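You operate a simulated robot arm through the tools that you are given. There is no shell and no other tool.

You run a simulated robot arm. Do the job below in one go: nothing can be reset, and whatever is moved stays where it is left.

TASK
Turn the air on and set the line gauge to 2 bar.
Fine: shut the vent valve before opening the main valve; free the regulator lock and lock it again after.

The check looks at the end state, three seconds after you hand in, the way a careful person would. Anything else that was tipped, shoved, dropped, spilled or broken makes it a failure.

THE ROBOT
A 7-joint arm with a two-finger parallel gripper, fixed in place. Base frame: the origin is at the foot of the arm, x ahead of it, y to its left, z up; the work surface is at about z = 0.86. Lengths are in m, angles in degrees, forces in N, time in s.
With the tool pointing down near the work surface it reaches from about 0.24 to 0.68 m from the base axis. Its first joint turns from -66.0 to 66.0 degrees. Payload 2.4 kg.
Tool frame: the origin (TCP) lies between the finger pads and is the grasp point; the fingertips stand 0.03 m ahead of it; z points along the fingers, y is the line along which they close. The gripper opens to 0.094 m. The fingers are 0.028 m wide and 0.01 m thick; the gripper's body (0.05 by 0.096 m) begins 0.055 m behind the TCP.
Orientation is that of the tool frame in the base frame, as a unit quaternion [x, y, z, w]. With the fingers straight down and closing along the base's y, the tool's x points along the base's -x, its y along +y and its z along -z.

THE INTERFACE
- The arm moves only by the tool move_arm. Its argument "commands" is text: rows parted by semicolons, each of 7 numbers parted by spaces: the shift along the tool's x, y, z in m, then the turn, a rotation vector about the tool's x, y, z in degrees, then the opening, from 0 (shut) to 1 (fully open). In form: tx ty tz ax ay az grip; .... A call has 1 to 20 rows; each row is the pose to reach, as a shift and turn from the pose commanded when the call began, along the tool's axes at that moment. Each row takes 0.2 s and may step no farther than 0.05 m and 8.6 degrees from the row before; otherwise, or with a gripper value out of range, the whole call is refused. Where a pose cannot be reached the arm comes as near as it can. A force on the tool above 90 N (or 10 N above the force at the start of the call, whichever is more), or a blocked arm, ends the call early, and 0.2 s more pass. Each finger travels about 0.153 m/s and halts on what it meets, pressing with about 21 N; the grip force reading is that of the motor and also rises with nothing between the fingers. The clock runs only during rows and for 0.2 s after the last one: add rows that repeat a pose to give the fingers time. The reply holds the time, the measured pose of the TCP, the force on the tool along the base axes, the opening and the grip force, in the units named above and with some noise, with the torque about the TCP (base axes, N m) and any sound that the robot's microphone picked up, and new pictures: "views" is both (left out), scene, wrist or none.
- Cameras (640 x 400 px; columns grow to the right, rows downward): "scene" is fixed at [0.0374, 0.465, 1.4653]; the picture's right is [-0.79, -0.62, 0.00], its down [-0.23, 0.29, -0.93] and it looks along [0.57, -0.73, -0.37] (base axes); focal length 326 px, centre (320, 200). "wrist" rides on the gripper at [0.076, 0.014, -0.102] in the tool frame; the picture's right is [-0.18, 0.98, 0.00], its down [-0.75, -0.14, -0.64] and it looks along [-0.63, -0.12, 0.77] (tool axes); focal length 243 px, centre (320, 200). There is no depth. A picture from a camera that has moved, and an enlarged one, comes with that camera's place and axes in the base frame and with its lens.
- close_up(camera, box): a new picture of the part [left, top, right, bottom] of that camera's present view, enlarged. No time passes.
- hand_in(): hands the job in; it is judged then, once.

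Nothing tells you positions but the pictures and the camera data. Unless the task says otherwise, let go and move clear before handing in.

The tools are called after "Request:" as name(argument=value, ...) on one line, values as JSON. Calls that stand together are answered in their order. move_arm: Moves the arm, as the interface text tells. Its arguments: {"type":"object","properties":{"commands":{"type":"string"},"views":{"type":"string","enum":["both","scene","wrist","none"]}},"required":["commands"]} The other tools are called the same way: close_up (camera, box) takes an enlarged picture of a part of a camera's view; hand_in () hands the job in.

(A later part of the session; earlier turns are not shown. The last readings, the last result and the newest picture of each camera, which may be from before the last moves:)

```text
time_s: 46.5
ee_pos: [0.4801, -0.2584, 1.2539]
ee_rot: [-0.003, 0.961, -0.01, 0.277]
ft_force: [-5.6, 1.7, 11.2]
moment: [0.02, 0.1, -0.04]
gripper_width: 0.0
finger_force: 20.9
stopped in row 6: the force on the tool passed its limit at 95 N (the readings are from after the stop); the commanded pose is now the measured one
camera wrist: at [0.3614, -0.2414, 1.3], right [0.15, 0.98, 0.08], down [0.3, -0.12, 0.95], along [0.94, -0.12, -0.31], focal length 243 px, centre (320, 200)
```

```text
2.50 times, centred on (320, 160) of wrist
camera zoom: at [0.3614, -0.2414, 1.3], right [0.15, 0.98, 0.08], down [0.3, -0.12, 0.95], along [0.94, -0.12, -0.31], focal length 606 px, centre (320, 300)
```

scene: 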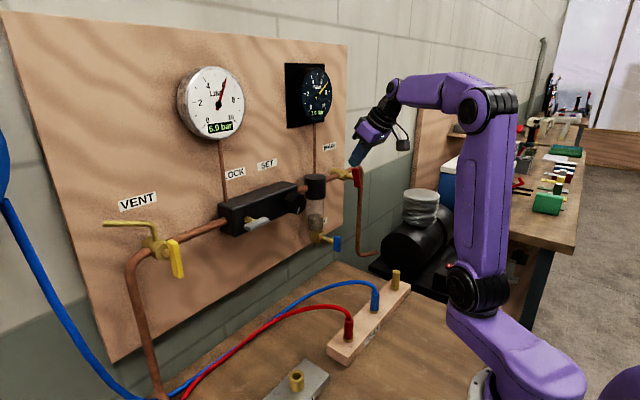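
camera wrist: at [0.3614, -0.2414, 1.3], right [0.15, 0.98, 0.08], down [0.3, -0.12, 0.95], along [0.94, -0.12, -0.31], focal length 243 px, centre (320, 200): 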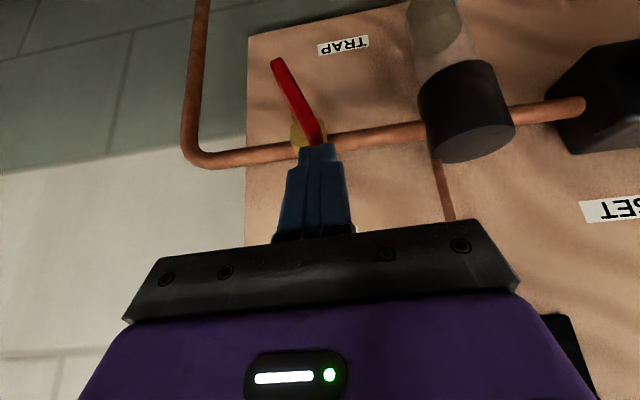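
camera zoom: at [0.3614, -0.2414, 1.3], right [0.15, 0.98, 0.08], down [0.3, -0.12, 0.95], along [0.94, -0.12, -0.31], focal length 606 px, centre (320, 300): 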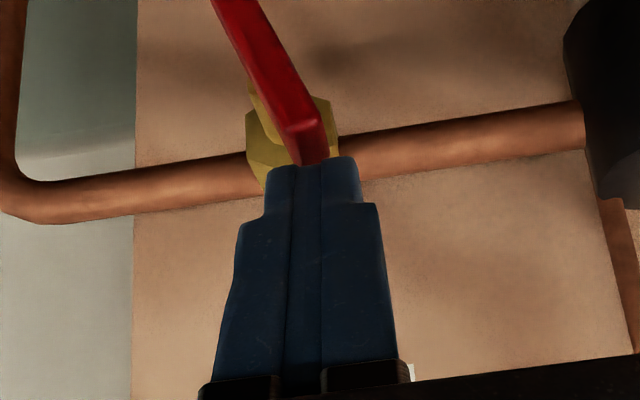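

Lifting dragged the handle back to about 20° – no harm done, but I need a better push. I'll lift clear, go to the -y side of the handle's upper half, then sweep towards +y and only finally press down.

Request:
move_arm(commands="-0.0112 0 -0.0178 -0.5 1.1 0.3 0; -0.0112 -0.017 -0.0178 -1 2.2 0.6 0; -0.0091 -0.035 -0.0183 -1 2.2 0.6 0; -0.0091 -0.035 -0.0183 -1 2.2 0.6 0")

Request:
close_up(camera="wrist", box=[220, 80, 420, 240])

Request:
close_up(camera="scene", box=[310, 130, 430, 210])

```text
time_s: 47.5
ee_pos: [0.478, -0.2924, 1.274]
ee_rot: [-0.001, 0.966, 0.002, 0.257]
ft_force: [-0.9, 0.7, -0.1]
moment: [0.0, 0.01, 0.03]
gripper_width: 0.0
finger_force: 20.9
camera wrist: at [0.3613, -0.2766, 1.3248], right [0.16, 0.98, 0.09], down [0.34, -0.14, 0.93], along [0.93, -0.12, -0.35], focal length 243 px, centre (320, 200)
```

scene: 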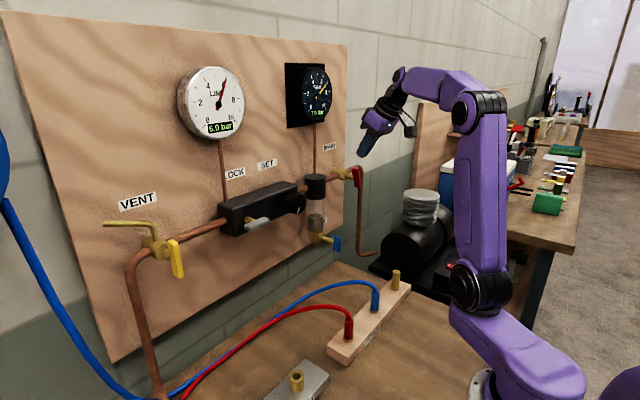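
wrist: 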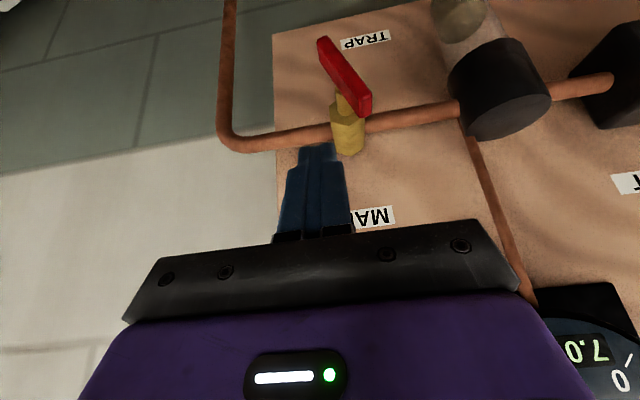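

```text
2.50 times, centred on (320, 160) of wrist
camera zoom: at [0.3613, -0.2766, 1.3248], right [0.16, 0.98, 0.09], down [0.34, -0.14, 0.93], along [0.93, -0.12, -0.35], focal length 606 px, centre (320, 300)
```

zoom: 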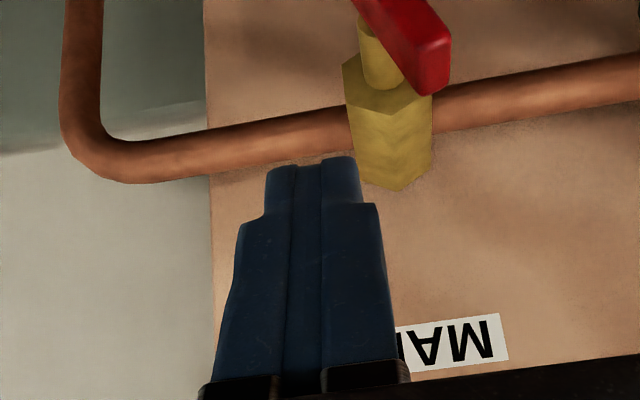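

```text
5.00 times, centred on (370, 170) of scene
camera zoom: at [0.0374, 0.465, 1.4653], right [-0.79, -0.62, 0.0], down [-0.23, 0.29, -0.93], along [0.57, -0.73, -0.37], focal length 1630 px, centre (70, 350)
```

zoom: 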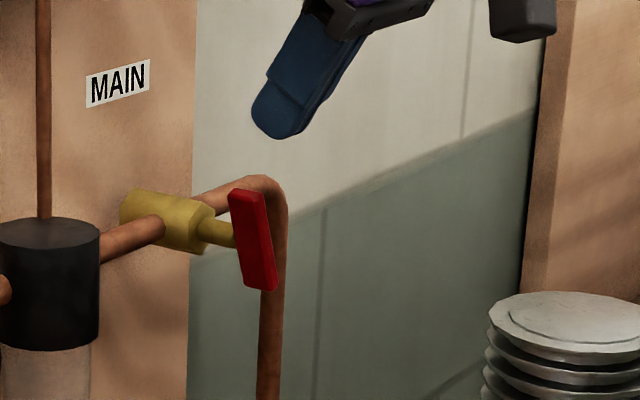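

Now I'll lower beside the handle's upper half and sweep it towards +y.

Request:
move_arm(commands="0.0097 0 0.017 0 0 0 0; 0.0194 0 0.0339 0 0 0 0; 0.0194 0 0.0339 0 0 0 0; 0.0194 0.01 0.0339 0 0 0 0; 0.0194 0.016 0.0339 0 0 0 0; 0.0194 0.022 0.0339 0 0 0 0; 0.0194 0.027 0.0339 0 0 0 0; 0.0194 0.032 0.0339 0 0 0 0; 0.0194 0.032 0.0339 0 0 0 0")

Request:
close_up(camera="wrist", box=[220, 80, 420, 240])

Request:
close_up(camera="scene", box=[310, 130, 430, 210])

```text
time_s: 49.5
ee_pos: [0.4787, -0.2598, 1.2339]
ee_rot: [0.0, 0.966, 0.003, 0.257]
ft_force: [-1.1, -0.8, 0.6]
moment: [0.0, 0.03, 0.04]
gripper_width: 0.0001
finger_force: 20.7
camera wrist: at [0.3617, -0.2446, 1.2854], right [0.16, 0.98, 0.09], down [0.34, -0.14, 0.93], along [0.93, -0.11, -0.35], focal length 243 px, centre (320, 200)
```

scene: 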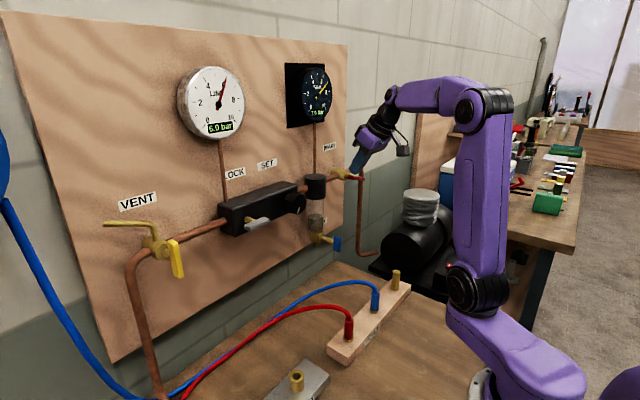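
wrist: 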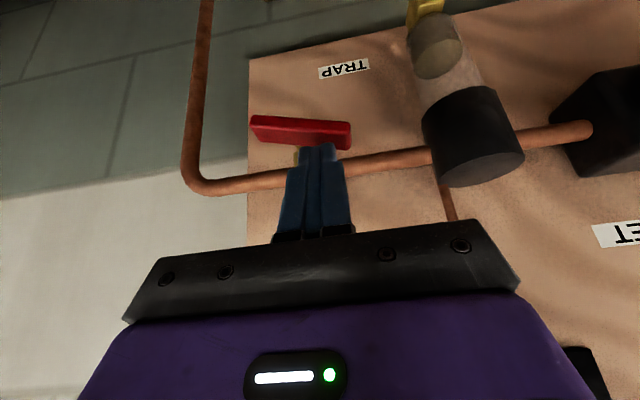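

```text
2.50 times, centred on (320, 160) of wrist
camera zoom: at [0.3617, -0.2446, 1.2854], right [0.16, 0.98, 0.09], down [0.34, -0.14, 0.93], along [0.93, -0.11, -0.35], focal length 606 px, centre (320, 300)
```

zoom: 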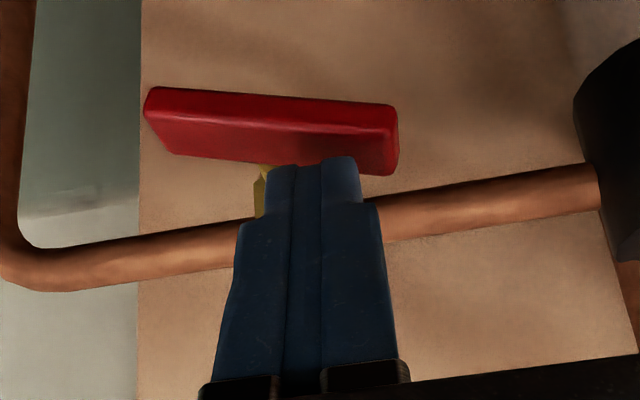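

```text
5.00 times, centred on (370, 170) of scene
camera zoom: at [0.0374, 0.465, 1.4653], right [-0.79, -0.62, 0.0], down [-0.23, 0.29, -0.93], along [0.57, -0.73, -0.37], focal length 1630 px, centre (70, 350)
```

zoom: 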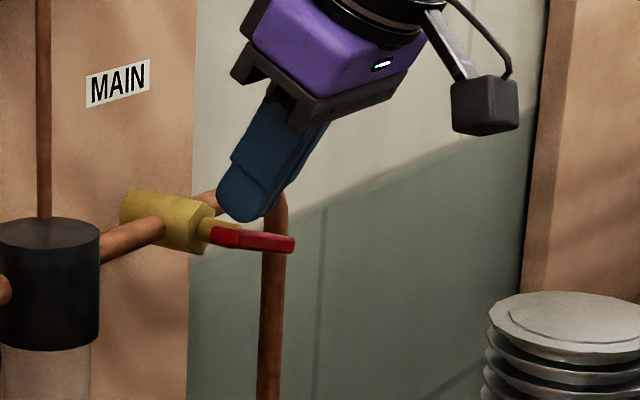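

The handle has swung to about 70°. Now a gentle press down will bring it to horizontal against its stop.

Request:
move_arm(commands="0.002 0.002 0.0035 0 0 0 0; 0.004 0.003 0.0069 0 0 0 0; 0.005 0.003 0.0087 0 0 0 0; 0.006 0.003 0.0104 0 0 0 0; 0.0068 0.003 0.0117 0 0 0 0; 0.0075 0.003 0.013 0 0 0 0; 0.0075 0.003 0.013 0 0 0 0")

Request:
close_up(camera="wrist", box=[220, 80, 420, 240])

Request:
close_up(camera="scene", box=[310, 130, 430, 210])

```text
time_s: 51.1
ee_pos: [0.4791, -0.2574, 1.2284]
ee_rot: [-0.002, 0.964, -0.004, 0.266]
ft_force: [-22.9, 10.3, 59.0]
moment: [0.31, 0.54, -0.2]
gripper_width: 0.0
finger_force: 21.2
camera wrist: at [0.3605, -0.241, 1.2768], right [0.16, 0.98, 0.09], down [0.32, -0.13, 0.94], along [0.93, -0.12, -0.33], focal length 243 px, centre (320, 200)
```

scene: 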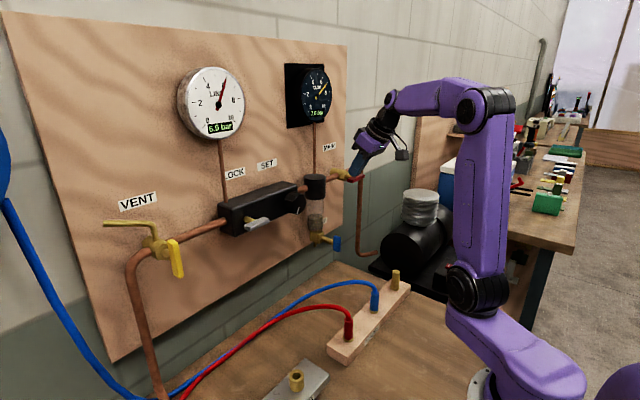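
wrist: 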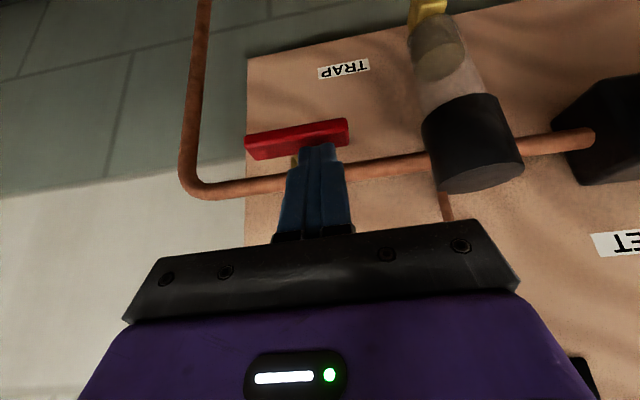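

```text
2.50 times, centred on (320, 160) of wrist
camera zoom: at [0.3605, -0.241, 1.2768], right [0.16, 0.98, 0.09], down [0.32, -0.13, 0.94], along [0.93, -0.12, -0.33], focal length 606 px, centre (320, 300)
```

zoom: 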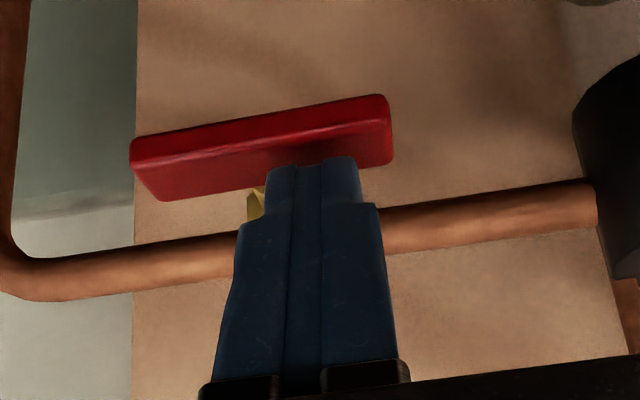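

```text
5.00 times, centred on (370, 170) of scene
camera zoom: at [0.0356, 0.4659, 1.465], right [-0.79, -0.62, 0.0], down [-0.23, 0.29, -0.93], along [0.57, -0.73, -0.37], focal length 1630 px, centre (70, 350)
```

zoom: 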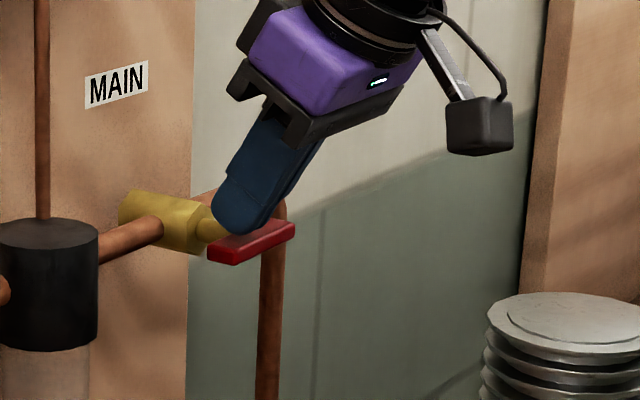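

The handle now lies parallel to its pipe and is firm against the stop. I'll lift straight off and then back away from the board.

Request:
move_arm(commands="-0.005 0 -0.0087 0 0 0 0; -0.0099 0 -0.0174 0 0 0 0; -0.0199 0 -0.0347 0 0 0 0; -0.0298 0 -0.0521 0 0 0 0; -0.0298 0 -0.09 0 0 0 0; -0.0298 0 -0.12 0 0 0 0; -0.0298 0 -0.12 0 0 0 0")

Request:
close_up(camera="scene", box=[310, 130, 430, 210])

Request:
close_up(camera="scene", box=[170, 60, 250, 140])

Request:
close_up(camera="scene", box=[200, 150, 360, 250])

```text
time_s: 52.7
ee_pos: [0.4446, -0.258, 1.3371]
ee_rot: [-0.001, 0.967, 0.002, 0.256]
ft_force: [-0.1, -0.1, -1.1]
moment: [0.02, -0.01, -0.01]
gripper_width: 0.0002
finger_force: 20.6
camera wrist: at [0.3279, -0.2418, 1.3892], right [0.16, 0.98, 0.09], down [0.34, -0.14, 0.93], along [0.93, -0.12, -0.35], focal length 243 px, centre (320, 200)
```

scene: 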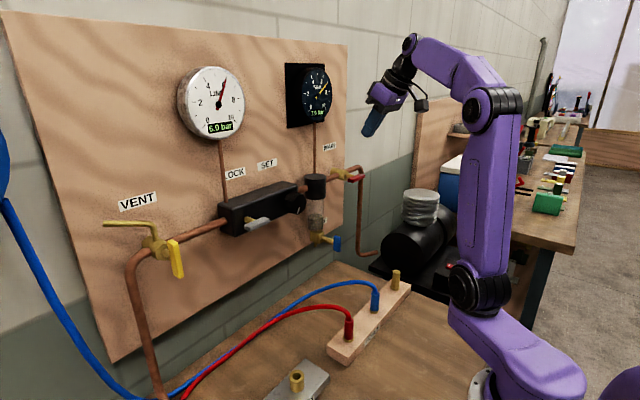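
wrist: 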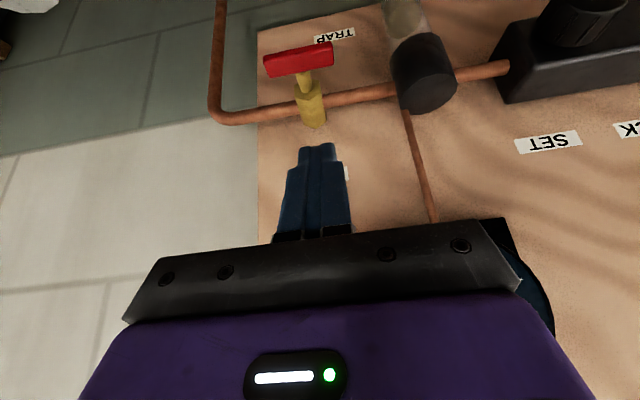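

```text
5.00 times, centred on (370, 170) of scene
camera zoom: at [0.0374, 0.465, 1.4653], right [-0.79, -0.62, 0.0], down [-0.23, 0.29, -0.93], along [0.57, -0.73, -0.37], focal length 1630 px, centre (70, 350)
```

zoom: 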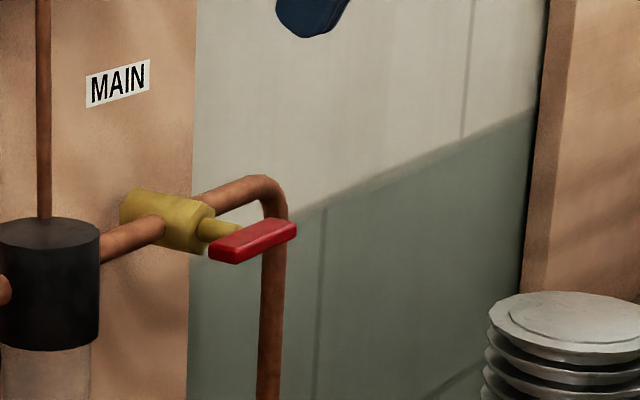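

```text
5.00 times, centred on (210, 100) of scene
camera zoom: at [0.0374, 0.465, 1.4653], right [-0.79, -0.62, 0.0], down [-0.23, 0.29, -0.93], along [0.57, -0.73, -0.37], focal length 1630 px, centre (870, 700)
```

zoom: 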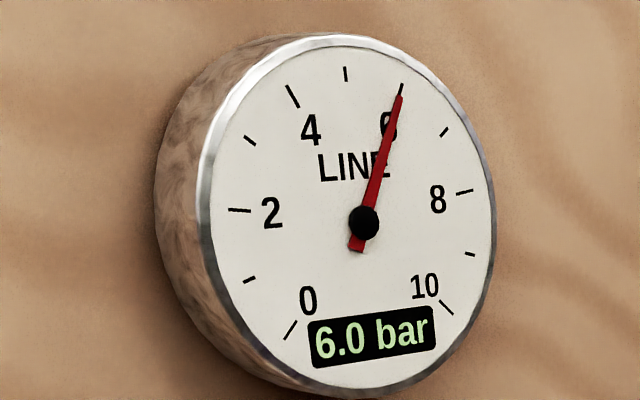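

```text
4.00 times, centred on (280, 200) of scene
camera zoom: at [0.0374, 0.465, 1.4653], right [-0.79, -0.62, 0.0], down [-0.23, 0.29, -0.93], along [0.57, -0.73, -0.37], focal length 1304 px, centre (480, 200)
```

zoom: 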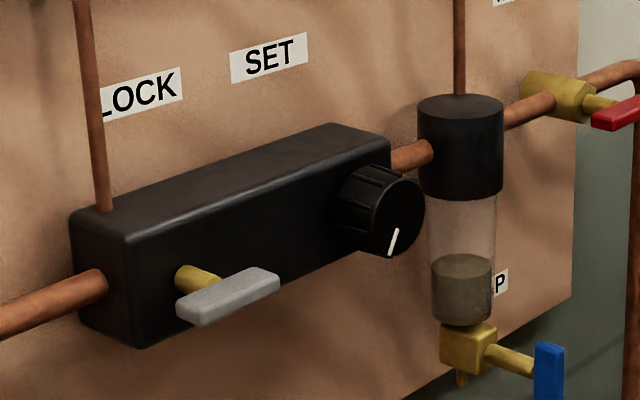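

The main valve is fully open and the line holds at 6.0 bar. Next is the lock lever near (0.489, 0.093, 1.186); I'll move across at a safe height and distance to look at it from close by.

Request:
move_arm(commands="0.01 0.04 0.003 0 0 0 0; 0.0215 0.085 0.0073 0 0 0 0; 0.0215 0.13 0.0073 0 0 0 0; 0.0215 0.175 0.0073 0 0 0 0; 0.0215 0.22 0.0073 0 0 0 0; 0.0215 0.265 0.0073 0 0 0 0; 0.0215 0.31 0.0073 0 0 0 0; 0.0215 0.33 0.0073 0 0 0 0; 0.0215 0.33 0.0073 0 0 0 0")

Request:
close_up(camera="wrist", box=[200, 0, 440, 160])

```text
time_s: 54.7
ee_pos: [0.4289, 0.0717, 1.3229]
ee_rot: [0.0, 0.967, 0.001, 0.257]
ft_force: [-0.4, -1.0, -0.4]
moment: [-0.01, 0.04, 0.0]
gripper_width: 0.0001
finger_force: 21.3
camera wrist: at [0.3124, 0.0882, 1.3745], right [0.16, 0.98, 0.09], down [0.34, -0.14, 0.93], along [0.93, -0.12, -0.35], focal length 243 px, centre (320, 200)
```

scene: 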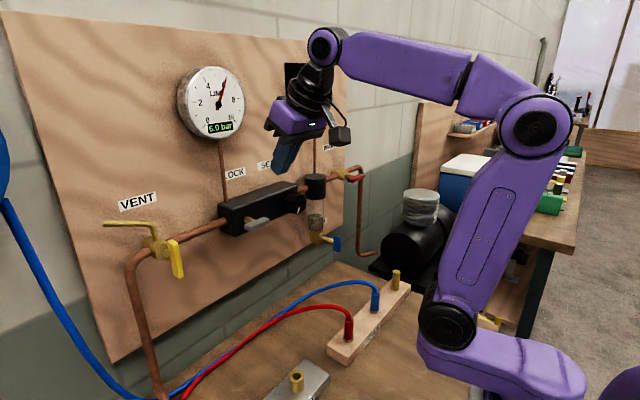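
wrist: 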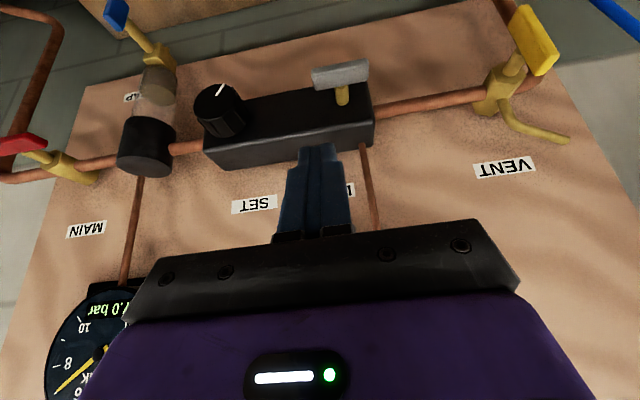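

```text
2.50 times, centred on (320, 80) of wrist
camera zoom: at [0.3124, 0.0882, 1.3745], right [0.16, 0.98, 0.09], down [0.34, -0.14, 0.93], along [0.93, -0.12, -0.35], focal length 606 px, centre (320, 500)
```

zoom: 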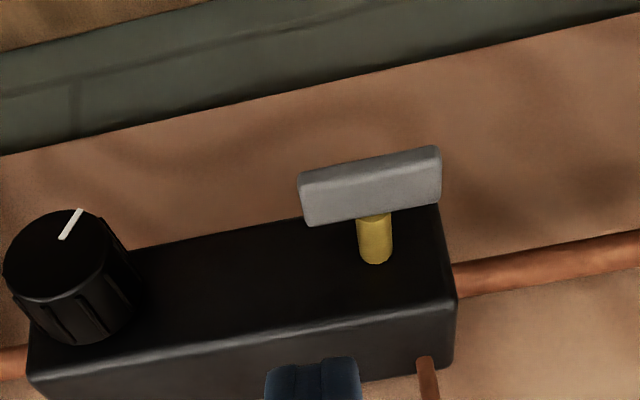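

The lock lever is level, running y = 0.071 to 0.122 with its pivot near (0.096, 1.188); the knob's axis is near y = -0.029. I'll place the closed fingertips above the lever's -y end.

Request:
move_arm(commands="-0.005 -0.001 0.035 0 0 0 0; -0.0104 -0.0017 0.0785 0 0 0 0; -0.0104 -0.0017 0.0785 0 0 0 0")

Request:
close_up(camera="wrist", box=[220, 40, 420, 200])

Request:
close_up(camera="scene", box=[200, 150, 360, 250])

```text
time_s: 55.5
ee_pos: [0.4762, 0.0706, 1.2592]
ee_rot: [0.0, 0.967, 0.001, 0.256]
ft_force: [0.4, 0.6, 0.5]
moment: [0.01, -0.03, 0.01]
gripper_width: 0.0
finger_force: 21.3
camera wrist: at [0.3598, 0.0866, 1.311], right [0.16, 0.98, 0.09], down [0.34, -0.14, 0.93], along [0.93, -0.12, -0.35], focal length 243 px, centre (320, 200)
```

scene: 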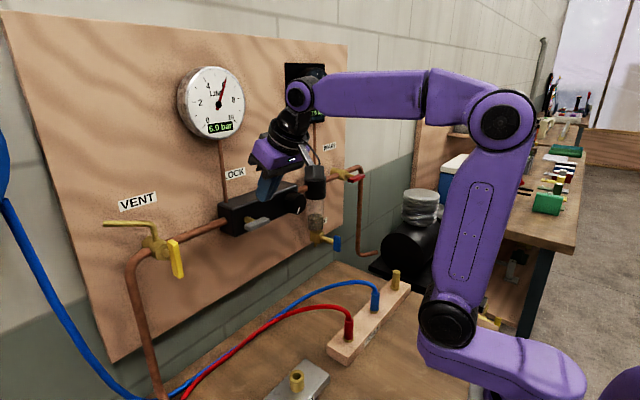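
wrist: 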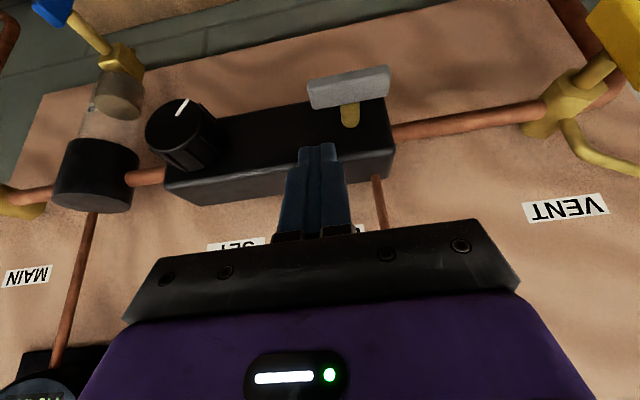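

```text
2.50 times, centred on (320, 120) of wrist
camera zoom: at [0.3598, 0.0866, 1.311], right [0.16, 0.98, 0.09], down [0.34, -0.14, 0.93], along [0.93, -0.12, -0.35], focal length 606 px, centre (320, 400)
```

zoom: 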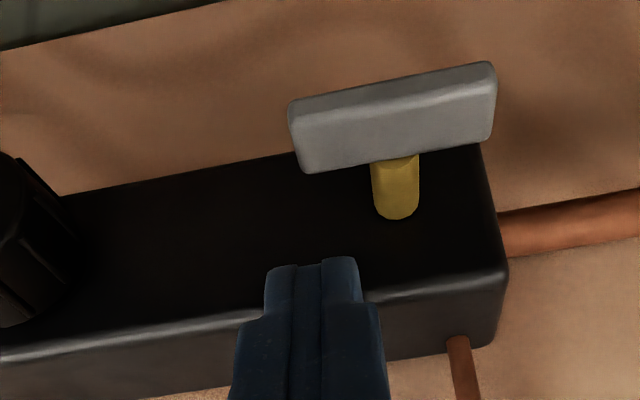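

```text
4.00 times, centred on (280, 200) of scene
camera zoom: at [0.0374, 0.465, 1.4653], right [-0.79, -0.62, 0.0], down [-0.23, 0.29, -0.93], along [0.57, -0.73, -0.37], focal length 1304 px, centre (480, 200)
```

zoom: 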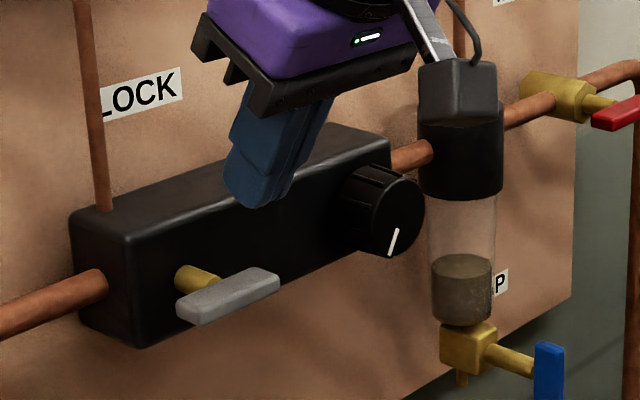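

The fingertips hover over the lever's -y end. I'll press down gently, only a few millimetres past contact, to see whether this direction frees it.

Request:
move_arm(commands="0.008 0 0.014 0 0 0 0; 0.0164 0 0.0286 0 0 0 0; 0.0179 0 0.0312 0 0 0 0; 0.0199 0 0.0347 0 0 0 0; 0.0209 0 0.0365 0 0 0 0; 0.0209 0 0.0365 0 0 0 0")

Request:
close_up(camera="wrist", box=[220, 40, 420, 200])

Request:
close_up(camera="scene", box=[200, 150, 360, 250])

```text
time_s: 56.9
ee_pos: [0.4769, 0.0714, 1.2166]
ee_rot: [-0.001, 0.967, 0.002, 0.255]
ft_force: [-0.7, -1.0, 1.6]
moment: [-0.03, 0.05, 0.0]
gripper_width: 0.0
finger_force: 21.6
camera wrist: at [0.36, 0.0866, 1.2682], right [0.16, 0.98, 0.09], down [0.34, -0.14, 0.93], along [0.93, -0.12, -0.35], focal length 243 px, centre (320, 200)
```

scene: 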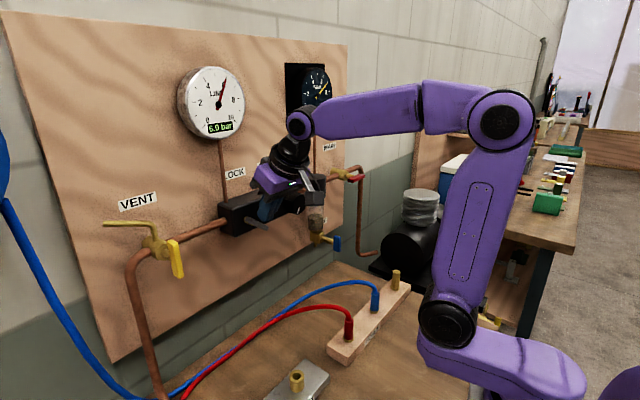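
wrist: 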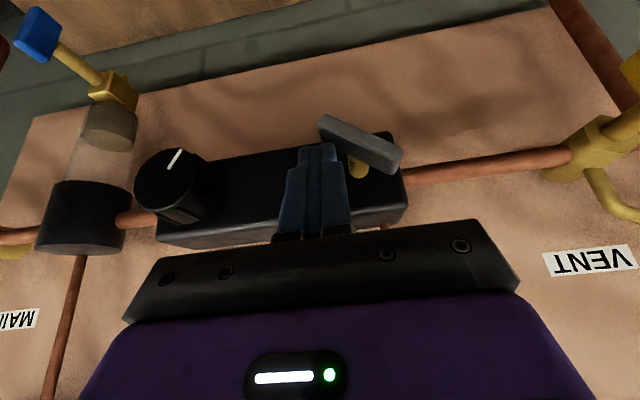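

```text
2.50 times, centred on (320, 120) of wrist
camera zoom: at [0.36, 0.0866, 1.2682], right [0.16, 0.98, 0.09], down [0.34, -0.14, 0.93], along [0.93, -0.12, -0.35], focal length 606 px, centre (320, 400)
```

zoom: 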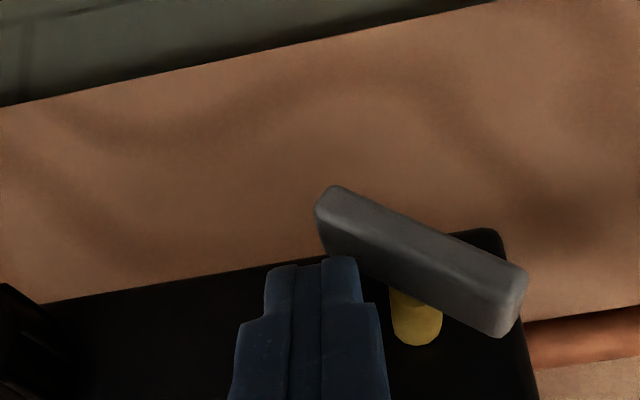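

```text
4.00 times, centred on (280, 200) of scene
camera zoom: at [0.0373, 0.4649, 1.4653], right [-0.79, -0.62, 0.0], down [-0.23, 0.29, -0.93], along [0.57, -0.73, -0.37], focal length 1304 px, centre (480, 200)
```

zoom: 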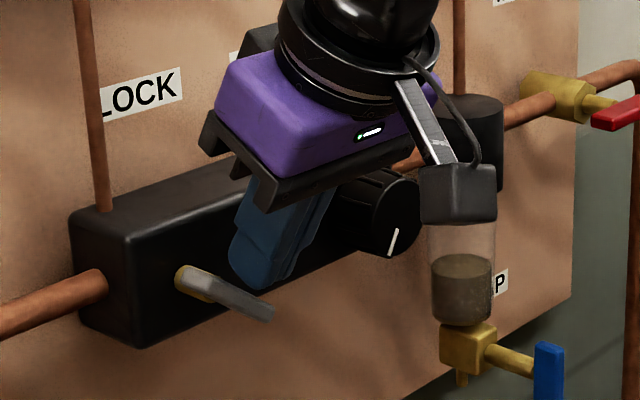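

The lever swings freely in this direction. I'll continue down and then push it sideways under the pivot to reach vertical.

Request:
move_arm(commands="0.003 0 0.0052 0 0 0 0; 0.0065 0 0.0113 0 0 0 0; 0.0065 0.004 0.0113 0 0 0 0; 0.0065 0.008 0.0113 0 0 0 0; 0.0065 0.011 0.0113 0 0 0 0; 0.0065 0.013 0.0113 0 0 0 0; 0.0065 0.013 0.0113 0 0 0 0")

Request:
close_up(camera="wrist", box=[220, 60, 420, 220])

Request:
close_up(camera="scene", box=[200, 150, 360, 250])

```text
time_s: 58.5
ee_pos: [0.4776, 0.0778, 1.2023]
ee_rot: [0.002, 0.967, -0.002, 0.255]
ft_force: [-8.9, -34.9, -2.5]
moment: [-0.5, 0.1, 0.08]
gripper_width: 0.0
finger_force: 20.5
camera wrist: at [0.3604, 0.095, 1.255], right [0.17, 0.98, 0.09], down [0.34, -0.14, 0.93], along [0.93, -0.13, -0.36], focal length 243 px, centre (320, 200)
```

scene: 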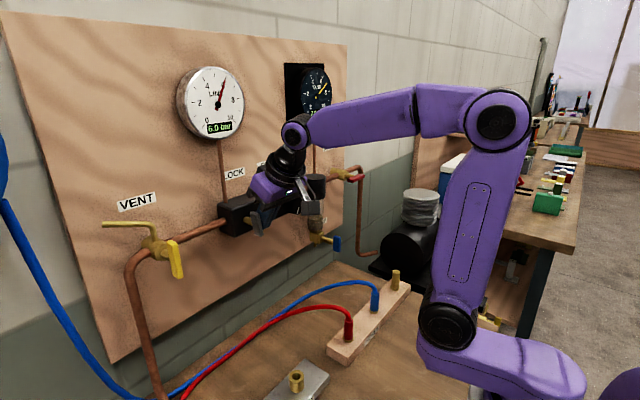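
wrist: 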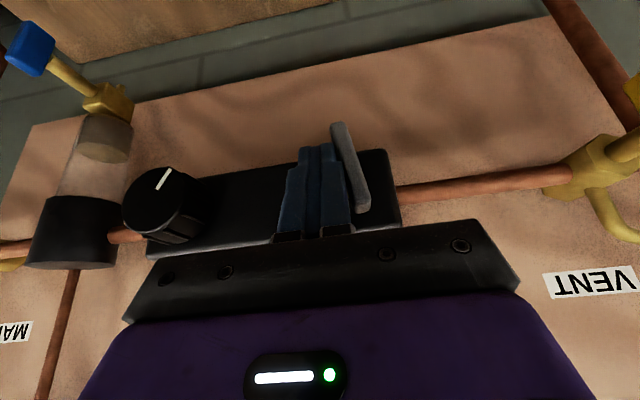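

```text
2.50 times, centred on (320, 140) of wrist
camera zoom: at [0.3604, 0.095, 1.255], right [0.17, 0.98, 0.09], down [0.34, -0.14, 0.93], along [0.93, -0.13, -0.36], focal length 606 px, centre (320, 350)
```

zoom: 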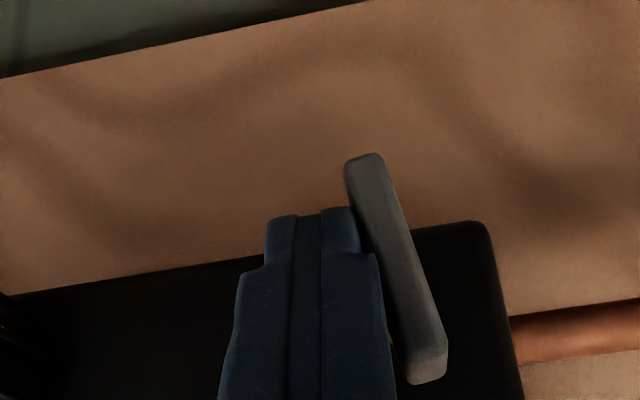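

```text
4.00 times, centred on (280, 200) of scene
camera zoom: at [0.0372, 0.4637, 1.4657], right [-0.79, -0.62, 0.0], down [-0.23, 0.29, -0.93], along [0.57, -0.73, -0.37], focal length 1304 px, centre (480, 200)
```

zoom: 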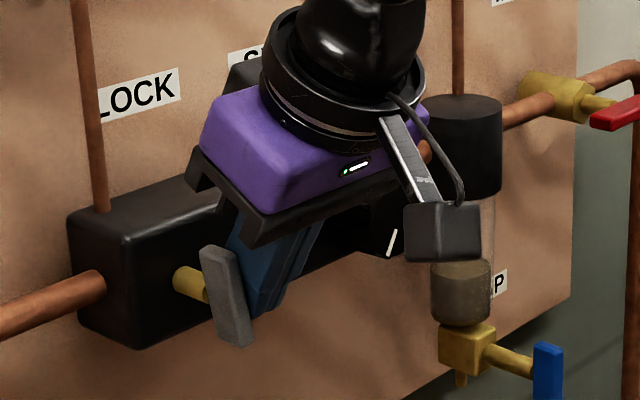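

The lever now stands vertical, flat against the side of the fingers. I'll move off it sideways, then up and back, and look again.

Request:
move_arm(commands="0 -0.006 0 0 0 0 0; 0 -0.014 0 0 0 0 0; -0.01 -0.016 -0.0174 0 0 0 0; -0.0199 -0.016 -0.0347 0 0 0 0; -0.0298 -0.016 -0.0521 0 0 0 0; -0.0298 -0.016 -0.09 0 0 0 0; -0.0298 -0.016 -0.11 0 0 0 0; -0.0298 -0.016 -0.11 0 0 0 0")

Request:
close_up(camera="wrist", box=[200, 0, 440, 160])

Request:
close_up(camera="scene", box=[200, 150, 360, 250])

```text
time_s: 60.3
ee_pos: [0.4471, 0.0648, 1.316]
ee_rot: [-0.001, 0.967, 0.002, 0.256]
ft_force: [-0.4, -0.2, 0.3]
moment: [-0.03, -0.02, 0.0]
gripper_width: 0.0
finger_force: 21.6
camera wrist: at [0.3305, 0.0826, 1.3663], right [0.16, 0.98, 0.09], down [0.34, -0.14, 0.93], along [0.93, -0.12, -0.35], focal length 243 px, centre (320, 200)
```

scene: 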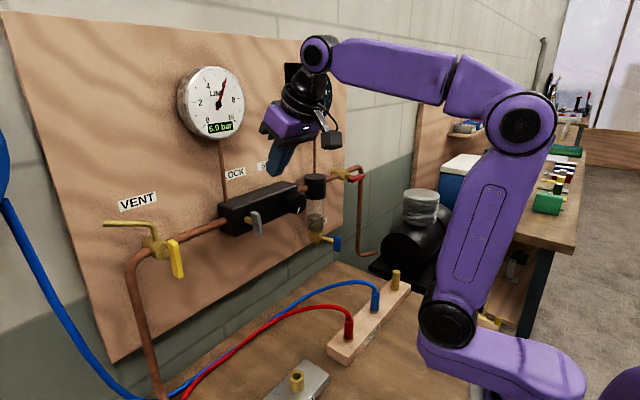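
wrist: 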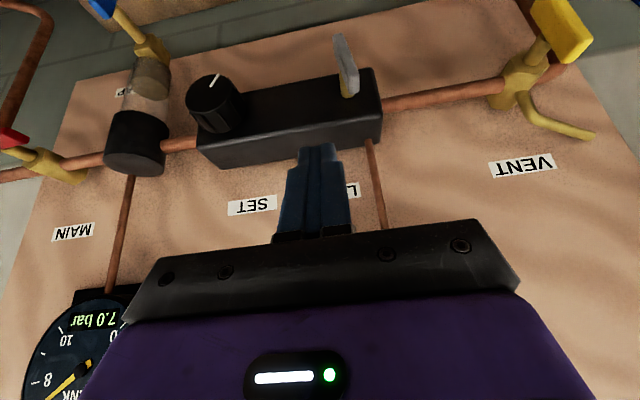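

```text
2.50 times, centred on (320, 80) of wrist
camera zoom: at [0.3305, 0.0826, 1.3663], right [0.16, 0.98, 0.09], down [0.34, -0.14, 0.93], along [0.93, -0.12, -0.35], focal length 606 px, centre (320, 500)
```

zoom: 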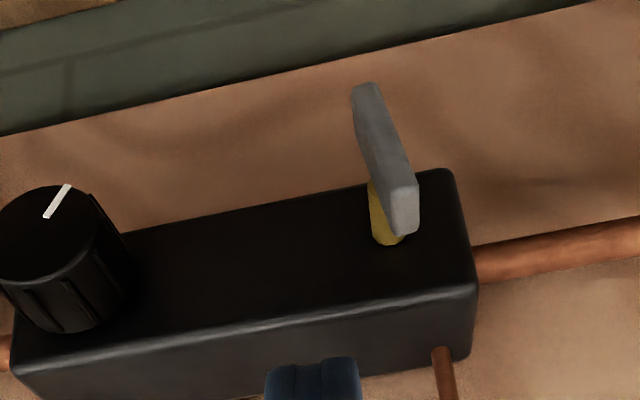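

```text
4.00 times, centred on (280, 200) of scene
camera zoom: at [0.0374, 0.465, 1.4653], right [-0.79, -0.62, 0.0], down [-0.23, 0.29, -0.93], along [0.57, -0.73, -0.37], focal length 1304 px, centre (480, 200)
```

zoom: 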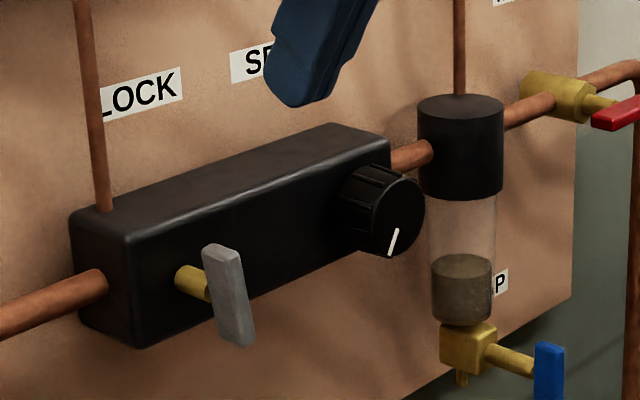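

The lock lever is vertical (free, by the look of it). Next is the SET knob: I'll tilt the tool to horizontal on the +y side as I did at first, with the fingers opening.

Request:
move_arm(commands="0.0073 0.0156 0.001 0 -7.5 0 0; 0.0147 0.0313 0.002 0 -15 0 0.2; 0.022 0.0469 0.003 0 -22.5 0 0.4; 0.0294 0.0625 0.004 0 -30 0 0.6; 0.0367 0.0781 0.005 0 -37.5 0 0.7; 0.044 0.0938 0.006 0 -45 0 0.7; 0.0514 0.1094 0.007 0 -52.5 0 0.7; 0.0587 0.125 0.0079 0 -60 0 0.7; 0.0587 0.125 0.0079 0 -60 0 0.7", views="scene")

```text
time_s: 62.3
ee_pos: [0.4003, 0.1927, 1.2777]
ee_rot: [0.0, 0.708, 0.001, 0.706]
ft_force: [0.0, 0.5, -0.7]
moment: [-0.02, 0.03, 0.01]
gripper_width: 0.0658
finger_force: 0.2
out of reach, approached as far as the arm can: row 6
```

scene: 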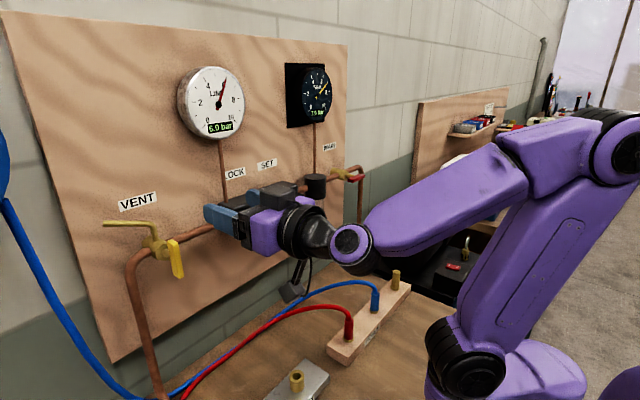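

The tool is horizontal again with the fingers open. I'll slide over to the knob's column above the regulator.

Request:
move_arm(commands="0.004 -0.02 0.02 0 0 0 0.75; 0.008 -0.05 0.04 0 0 0 0.75; 0.008 -0.09 0.04 0 0 0 0.75; 0.008 -0.13 0.04 0 0 0 0.75; 0.008 -0.17 0.04 0 0 0 0.75; 0.008 -0.2 0.04 0 0 0 0.75; 0.008 -0.2217 0.04 0 0 0 0.75; 0.008 -0.2217 0.04 0 0 0 0.75", views="scene")

```text
time_s: 64.1
ee_pos: [0.4424, -0.0297, 1.2694]
ee_rot: [0.0, 0.709, 0.001, 0.706]
ft_force: [0.5, 0.9, 0.1]
moment: [-0.02, 0.04, -0.01]
gripper_width: 0.0705
finger_force: 0.1
```

scene: 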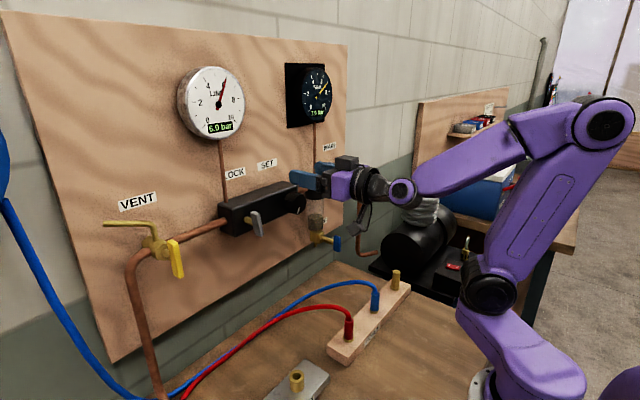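

Reached. Now down in front of the knob.

Request:
move_arm(commands="0.03 0 -0.002 0 0 0 0.75; 0.06 0 -0.004 0 0 0 0.75; 0.081 0 -0.004 0 0 0 0.75; 0.081 0 -0.004 0 0 0 0.75")

Request:
close_up(camera="wrist", box=[220, 60, 420, 220])

Request:
close_up(camera="scene", box=[220, 150, 380, 250])

```text
time_s: 65.1
ee_pos: [0.4385, -0.0297, 1.1885]
ee_rot: [0.001, 0.709, 0.003, 0.705]
ft_force: [-0.1, -1.4, 0.2]
moment: [-0.02, -0.01, -0.01]
gripper_width: 0.0706
finger_force: 0.1
camera wrist: at [0.3345, -0.0132, 1.1131], right [0.0, 0.98, 0.19], down [-0.64, -0.14, 0.76], along [0.77, -0.12, 0.63], focal length 243 px, centre (320, 200)
```

scene: 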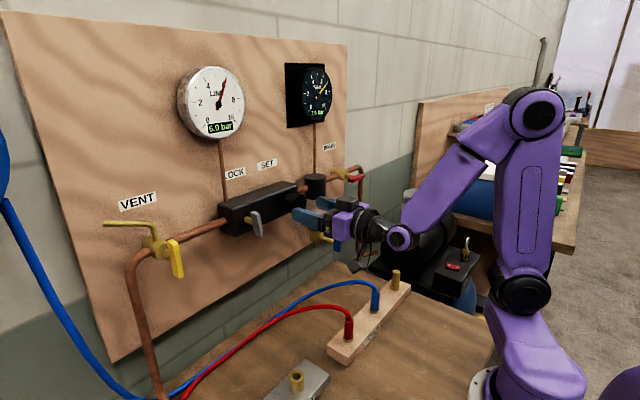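
wrist: 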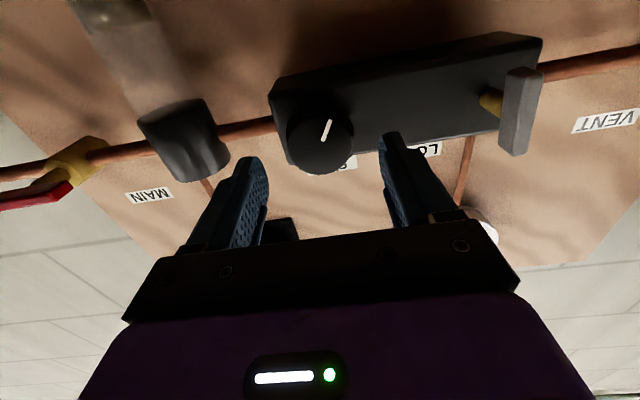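

```text
2.50 times, centred on (320, 140) of wrist
camera zoom: at [0.3345, -0.0132, 1.1131], right [0.0, 0.98, 0.19], down [-0.64, -0.14, 0.76], along [0.77, -0.12, 0.63], focal length 606 px, centre (320, 350)
```

zoom: 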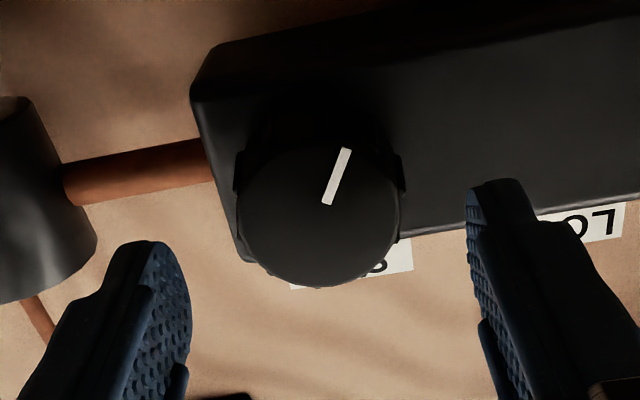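

```text
4.00 times, centred on (300, 200) of scene
camera zoom: at [0.0374, 0.465, 1.4653], right [-0.79, -0.62, 0.0], down [-0.23, 0.29, -0.93], along [0.57, -0.73, -0.37], focal length 1304 px, centre (400, 200)
```

zoom: 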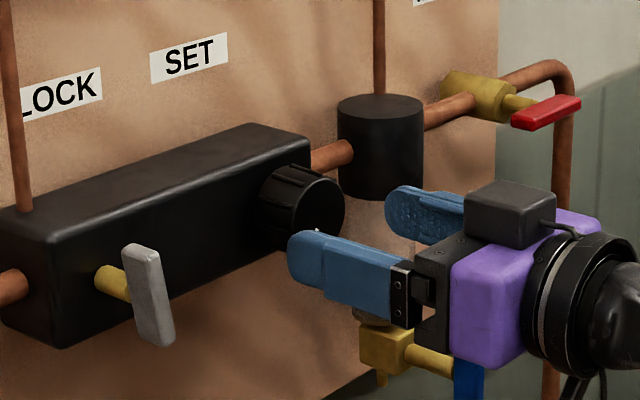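

The knob is dead ahead: centre near (0.487, -0.0275, 1.190), diameter about 46 mm. I'll centre on it, advance, and close the fingers around it.

Request:
move_arm(commands="-0.0015 0.002 0 0 0 0 0.75; -0.0015 0.002 0.02 0 0 0 0.75; -0.0015 0.002 0.0395 0 0 0 0.75; -0.0015 0.002 0.0395 0 0 0 0.75; -0.0015 0.002 0.0395 0 0 0 0.4; -0.0015 0.002 0.0395 0 0 0 0.4; -0.0015 0.002 0.0395 0 0 0 0.4")

Request:
close_up(camera="wrist", box=[220, 100, 420, 240])

```text
time_s: 66.7
ee_pos: [0.4785, -0.0299, 1.1885]
ee_rot: [0.004, 0.709, -0.001, 0.705]
ft_force: [9.6, -21.3, 0.2]
moment: [0.01, -0.01, -0.51]
gripper_width: 0.0466
finger_force: 45.3
camera wrist: at [0.3747, -0.0125, 1.1142], right [0.01, 0.98, 0.19], down [-0.64, -0.14, 0.76], along [0.77, -0.13, 0.63], focal length 243 px, centre (320, 200)
```

scene: 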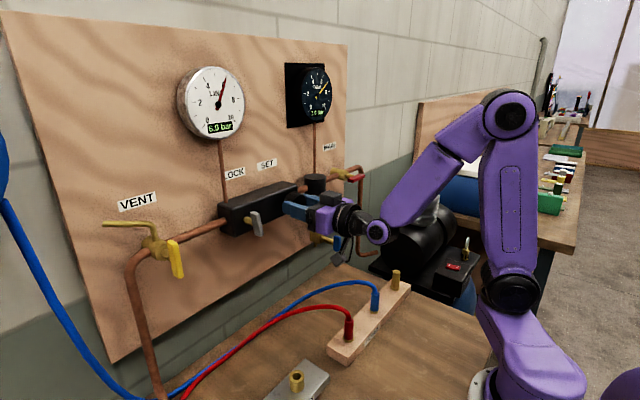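
wrist: 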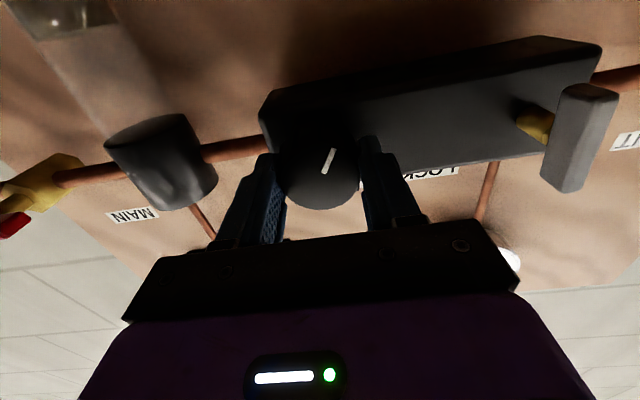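

```text
2.86 times, centred on (320, 170) of wrist
camera zoom: at [0.3747, -0.0125, 1.1142], right [0.01, 0.98, 0.19], down [-0.64, -0.14, 0.76], along [0.77, -0.13, 0.63], focal length 693 px, centre (320, 286)
```

zoom: 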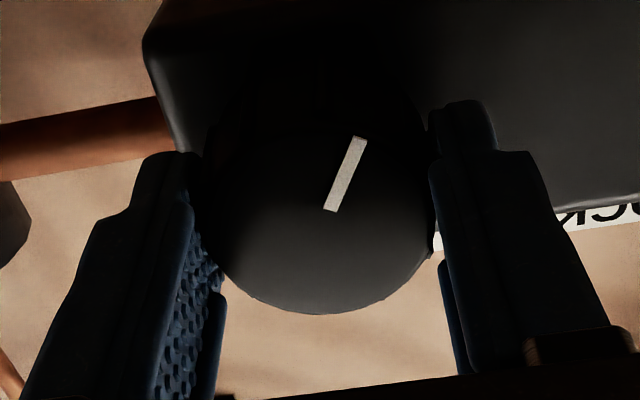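

I have the knob (46.6 mm). I'll relieve the side load by shifting 3 mm to -y and turn a little counter-clockwise to see how the gauge responds.

Request:
move_arm(commands="0 -0.002 0 0 0 0 0.4; 0 -0.003 0 0 0 -5 0.4; 0 -0.003 0 0 0 -10 0.4; 0 -0.003 0 0 0 -15 0.4; 0 -0.003 0 0 0 -20 0.4; 0 -0.003 0 0 0 -20 0.4")

Request:
close_up(camera="scene", box=[170, 60, 250, 140])

Request:
close_up(camera="wrist", box=[220, 100, 420, 240])

```text
time_s: 68.1
ee_pos: [0.4755, -0.0299, 1.1903]
ee_rot: [-0.122, 0.698, -0.123, 0.695]
ft_force: [13.8, -11.0, -3.1]
moment: [-0.02, 0.52, -0.72]
gripper_width: 0.0466
finger_force: 45.4
camera wrist: at [0.3743, -0.041, 1.1139], right [0.0, 0.99, -0.16], down [-0.64, 0.12, 0.76], along [0.77, 0.1, 0.63], focal length 243 px, centre (320, 200)
```

scene: 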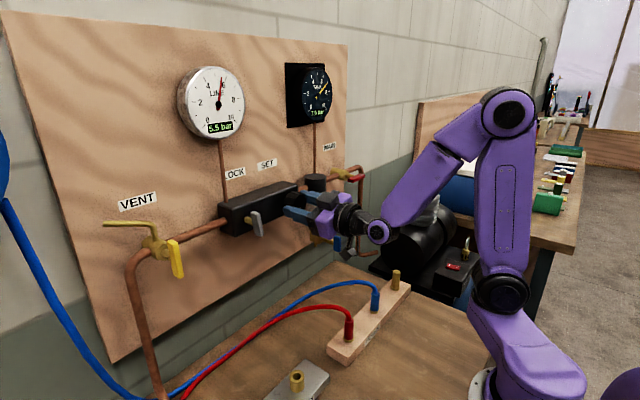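
wrist: 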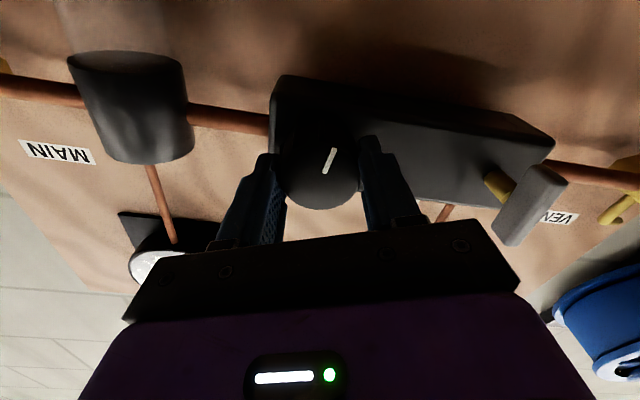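

```text
5.00 times, centred on (210, 100) of scene
camera zoom: at [0.038, 0.4646, 1.4654], right [-0.79, -0.62, 0.0], down [-0.23, 0.29, -0.93], along [0.57, -0.73, -0.37], focal length 1630 px, centre (870, 700)
```

zoom: 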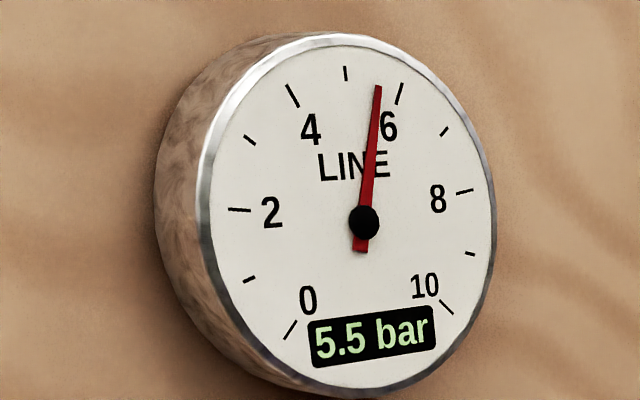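

```text
2.86 times, centred on (320, 170) of wrist
camera zoom: at [0.3743, -0.041, 1.1139], right [0.0, 0.99, -0.16], down [-0.64, 0.12, 0.76], along [0.77, 0.1, 0.63], focal length 693 px, centre (320, 286)
```

zoom: 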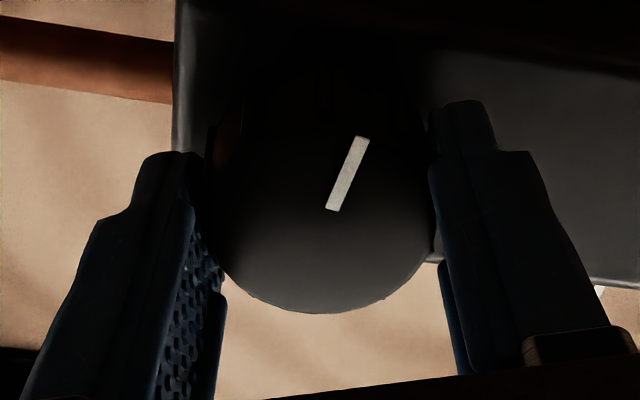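

Counter-clockwise lowers the pressure (5.5 bar and possibly still falling). I'll hold a moment to see where it settles.

Request:
move_arm(commands="0 0 0 0 0 0 0.4; 0 0 0 0 0 0 0.4; 0 0 0 0 0 0 0.4; 0 0 0 0 0 0 0.4; 0 0 0 0 0 0 0.4; 0 0 0 0 0 0 0.4; 0 0 0 0 0 0 0.4; 0 0 0 0 0 0 0.4; 0 0 0 0 0 0 0.4; 0 0 0 0 0 0 0.4", views="none")

Request:
close_up(camera="scene", box=[170, 60, 250, 140])

```text
time_s: 70.3
ee_pos: [0.4764, -0.0298, 1.1888]
ee_rot: [-0.123, 0.698, -0.121, 0.695]
ft_force: [10.6, -9.2, -6.9]
moment: [-0.02, 0.22, -0.34]
gripper_width: 0.0467
finger_force: 45.0
```

```text
5.00 times, centred on (210, 100) of scene
camera zoom: at [0.0379, 0.4646, 1.4654], right [-0.79, -0.62, 0.0], down [-0.23, 0.29, -0.93], along [0.57, -0.73, -0.37], focal length 1630 px, centre (870, 700)
```

zoom: 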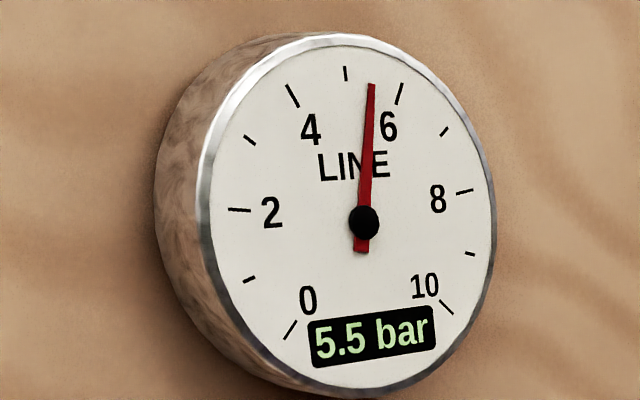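

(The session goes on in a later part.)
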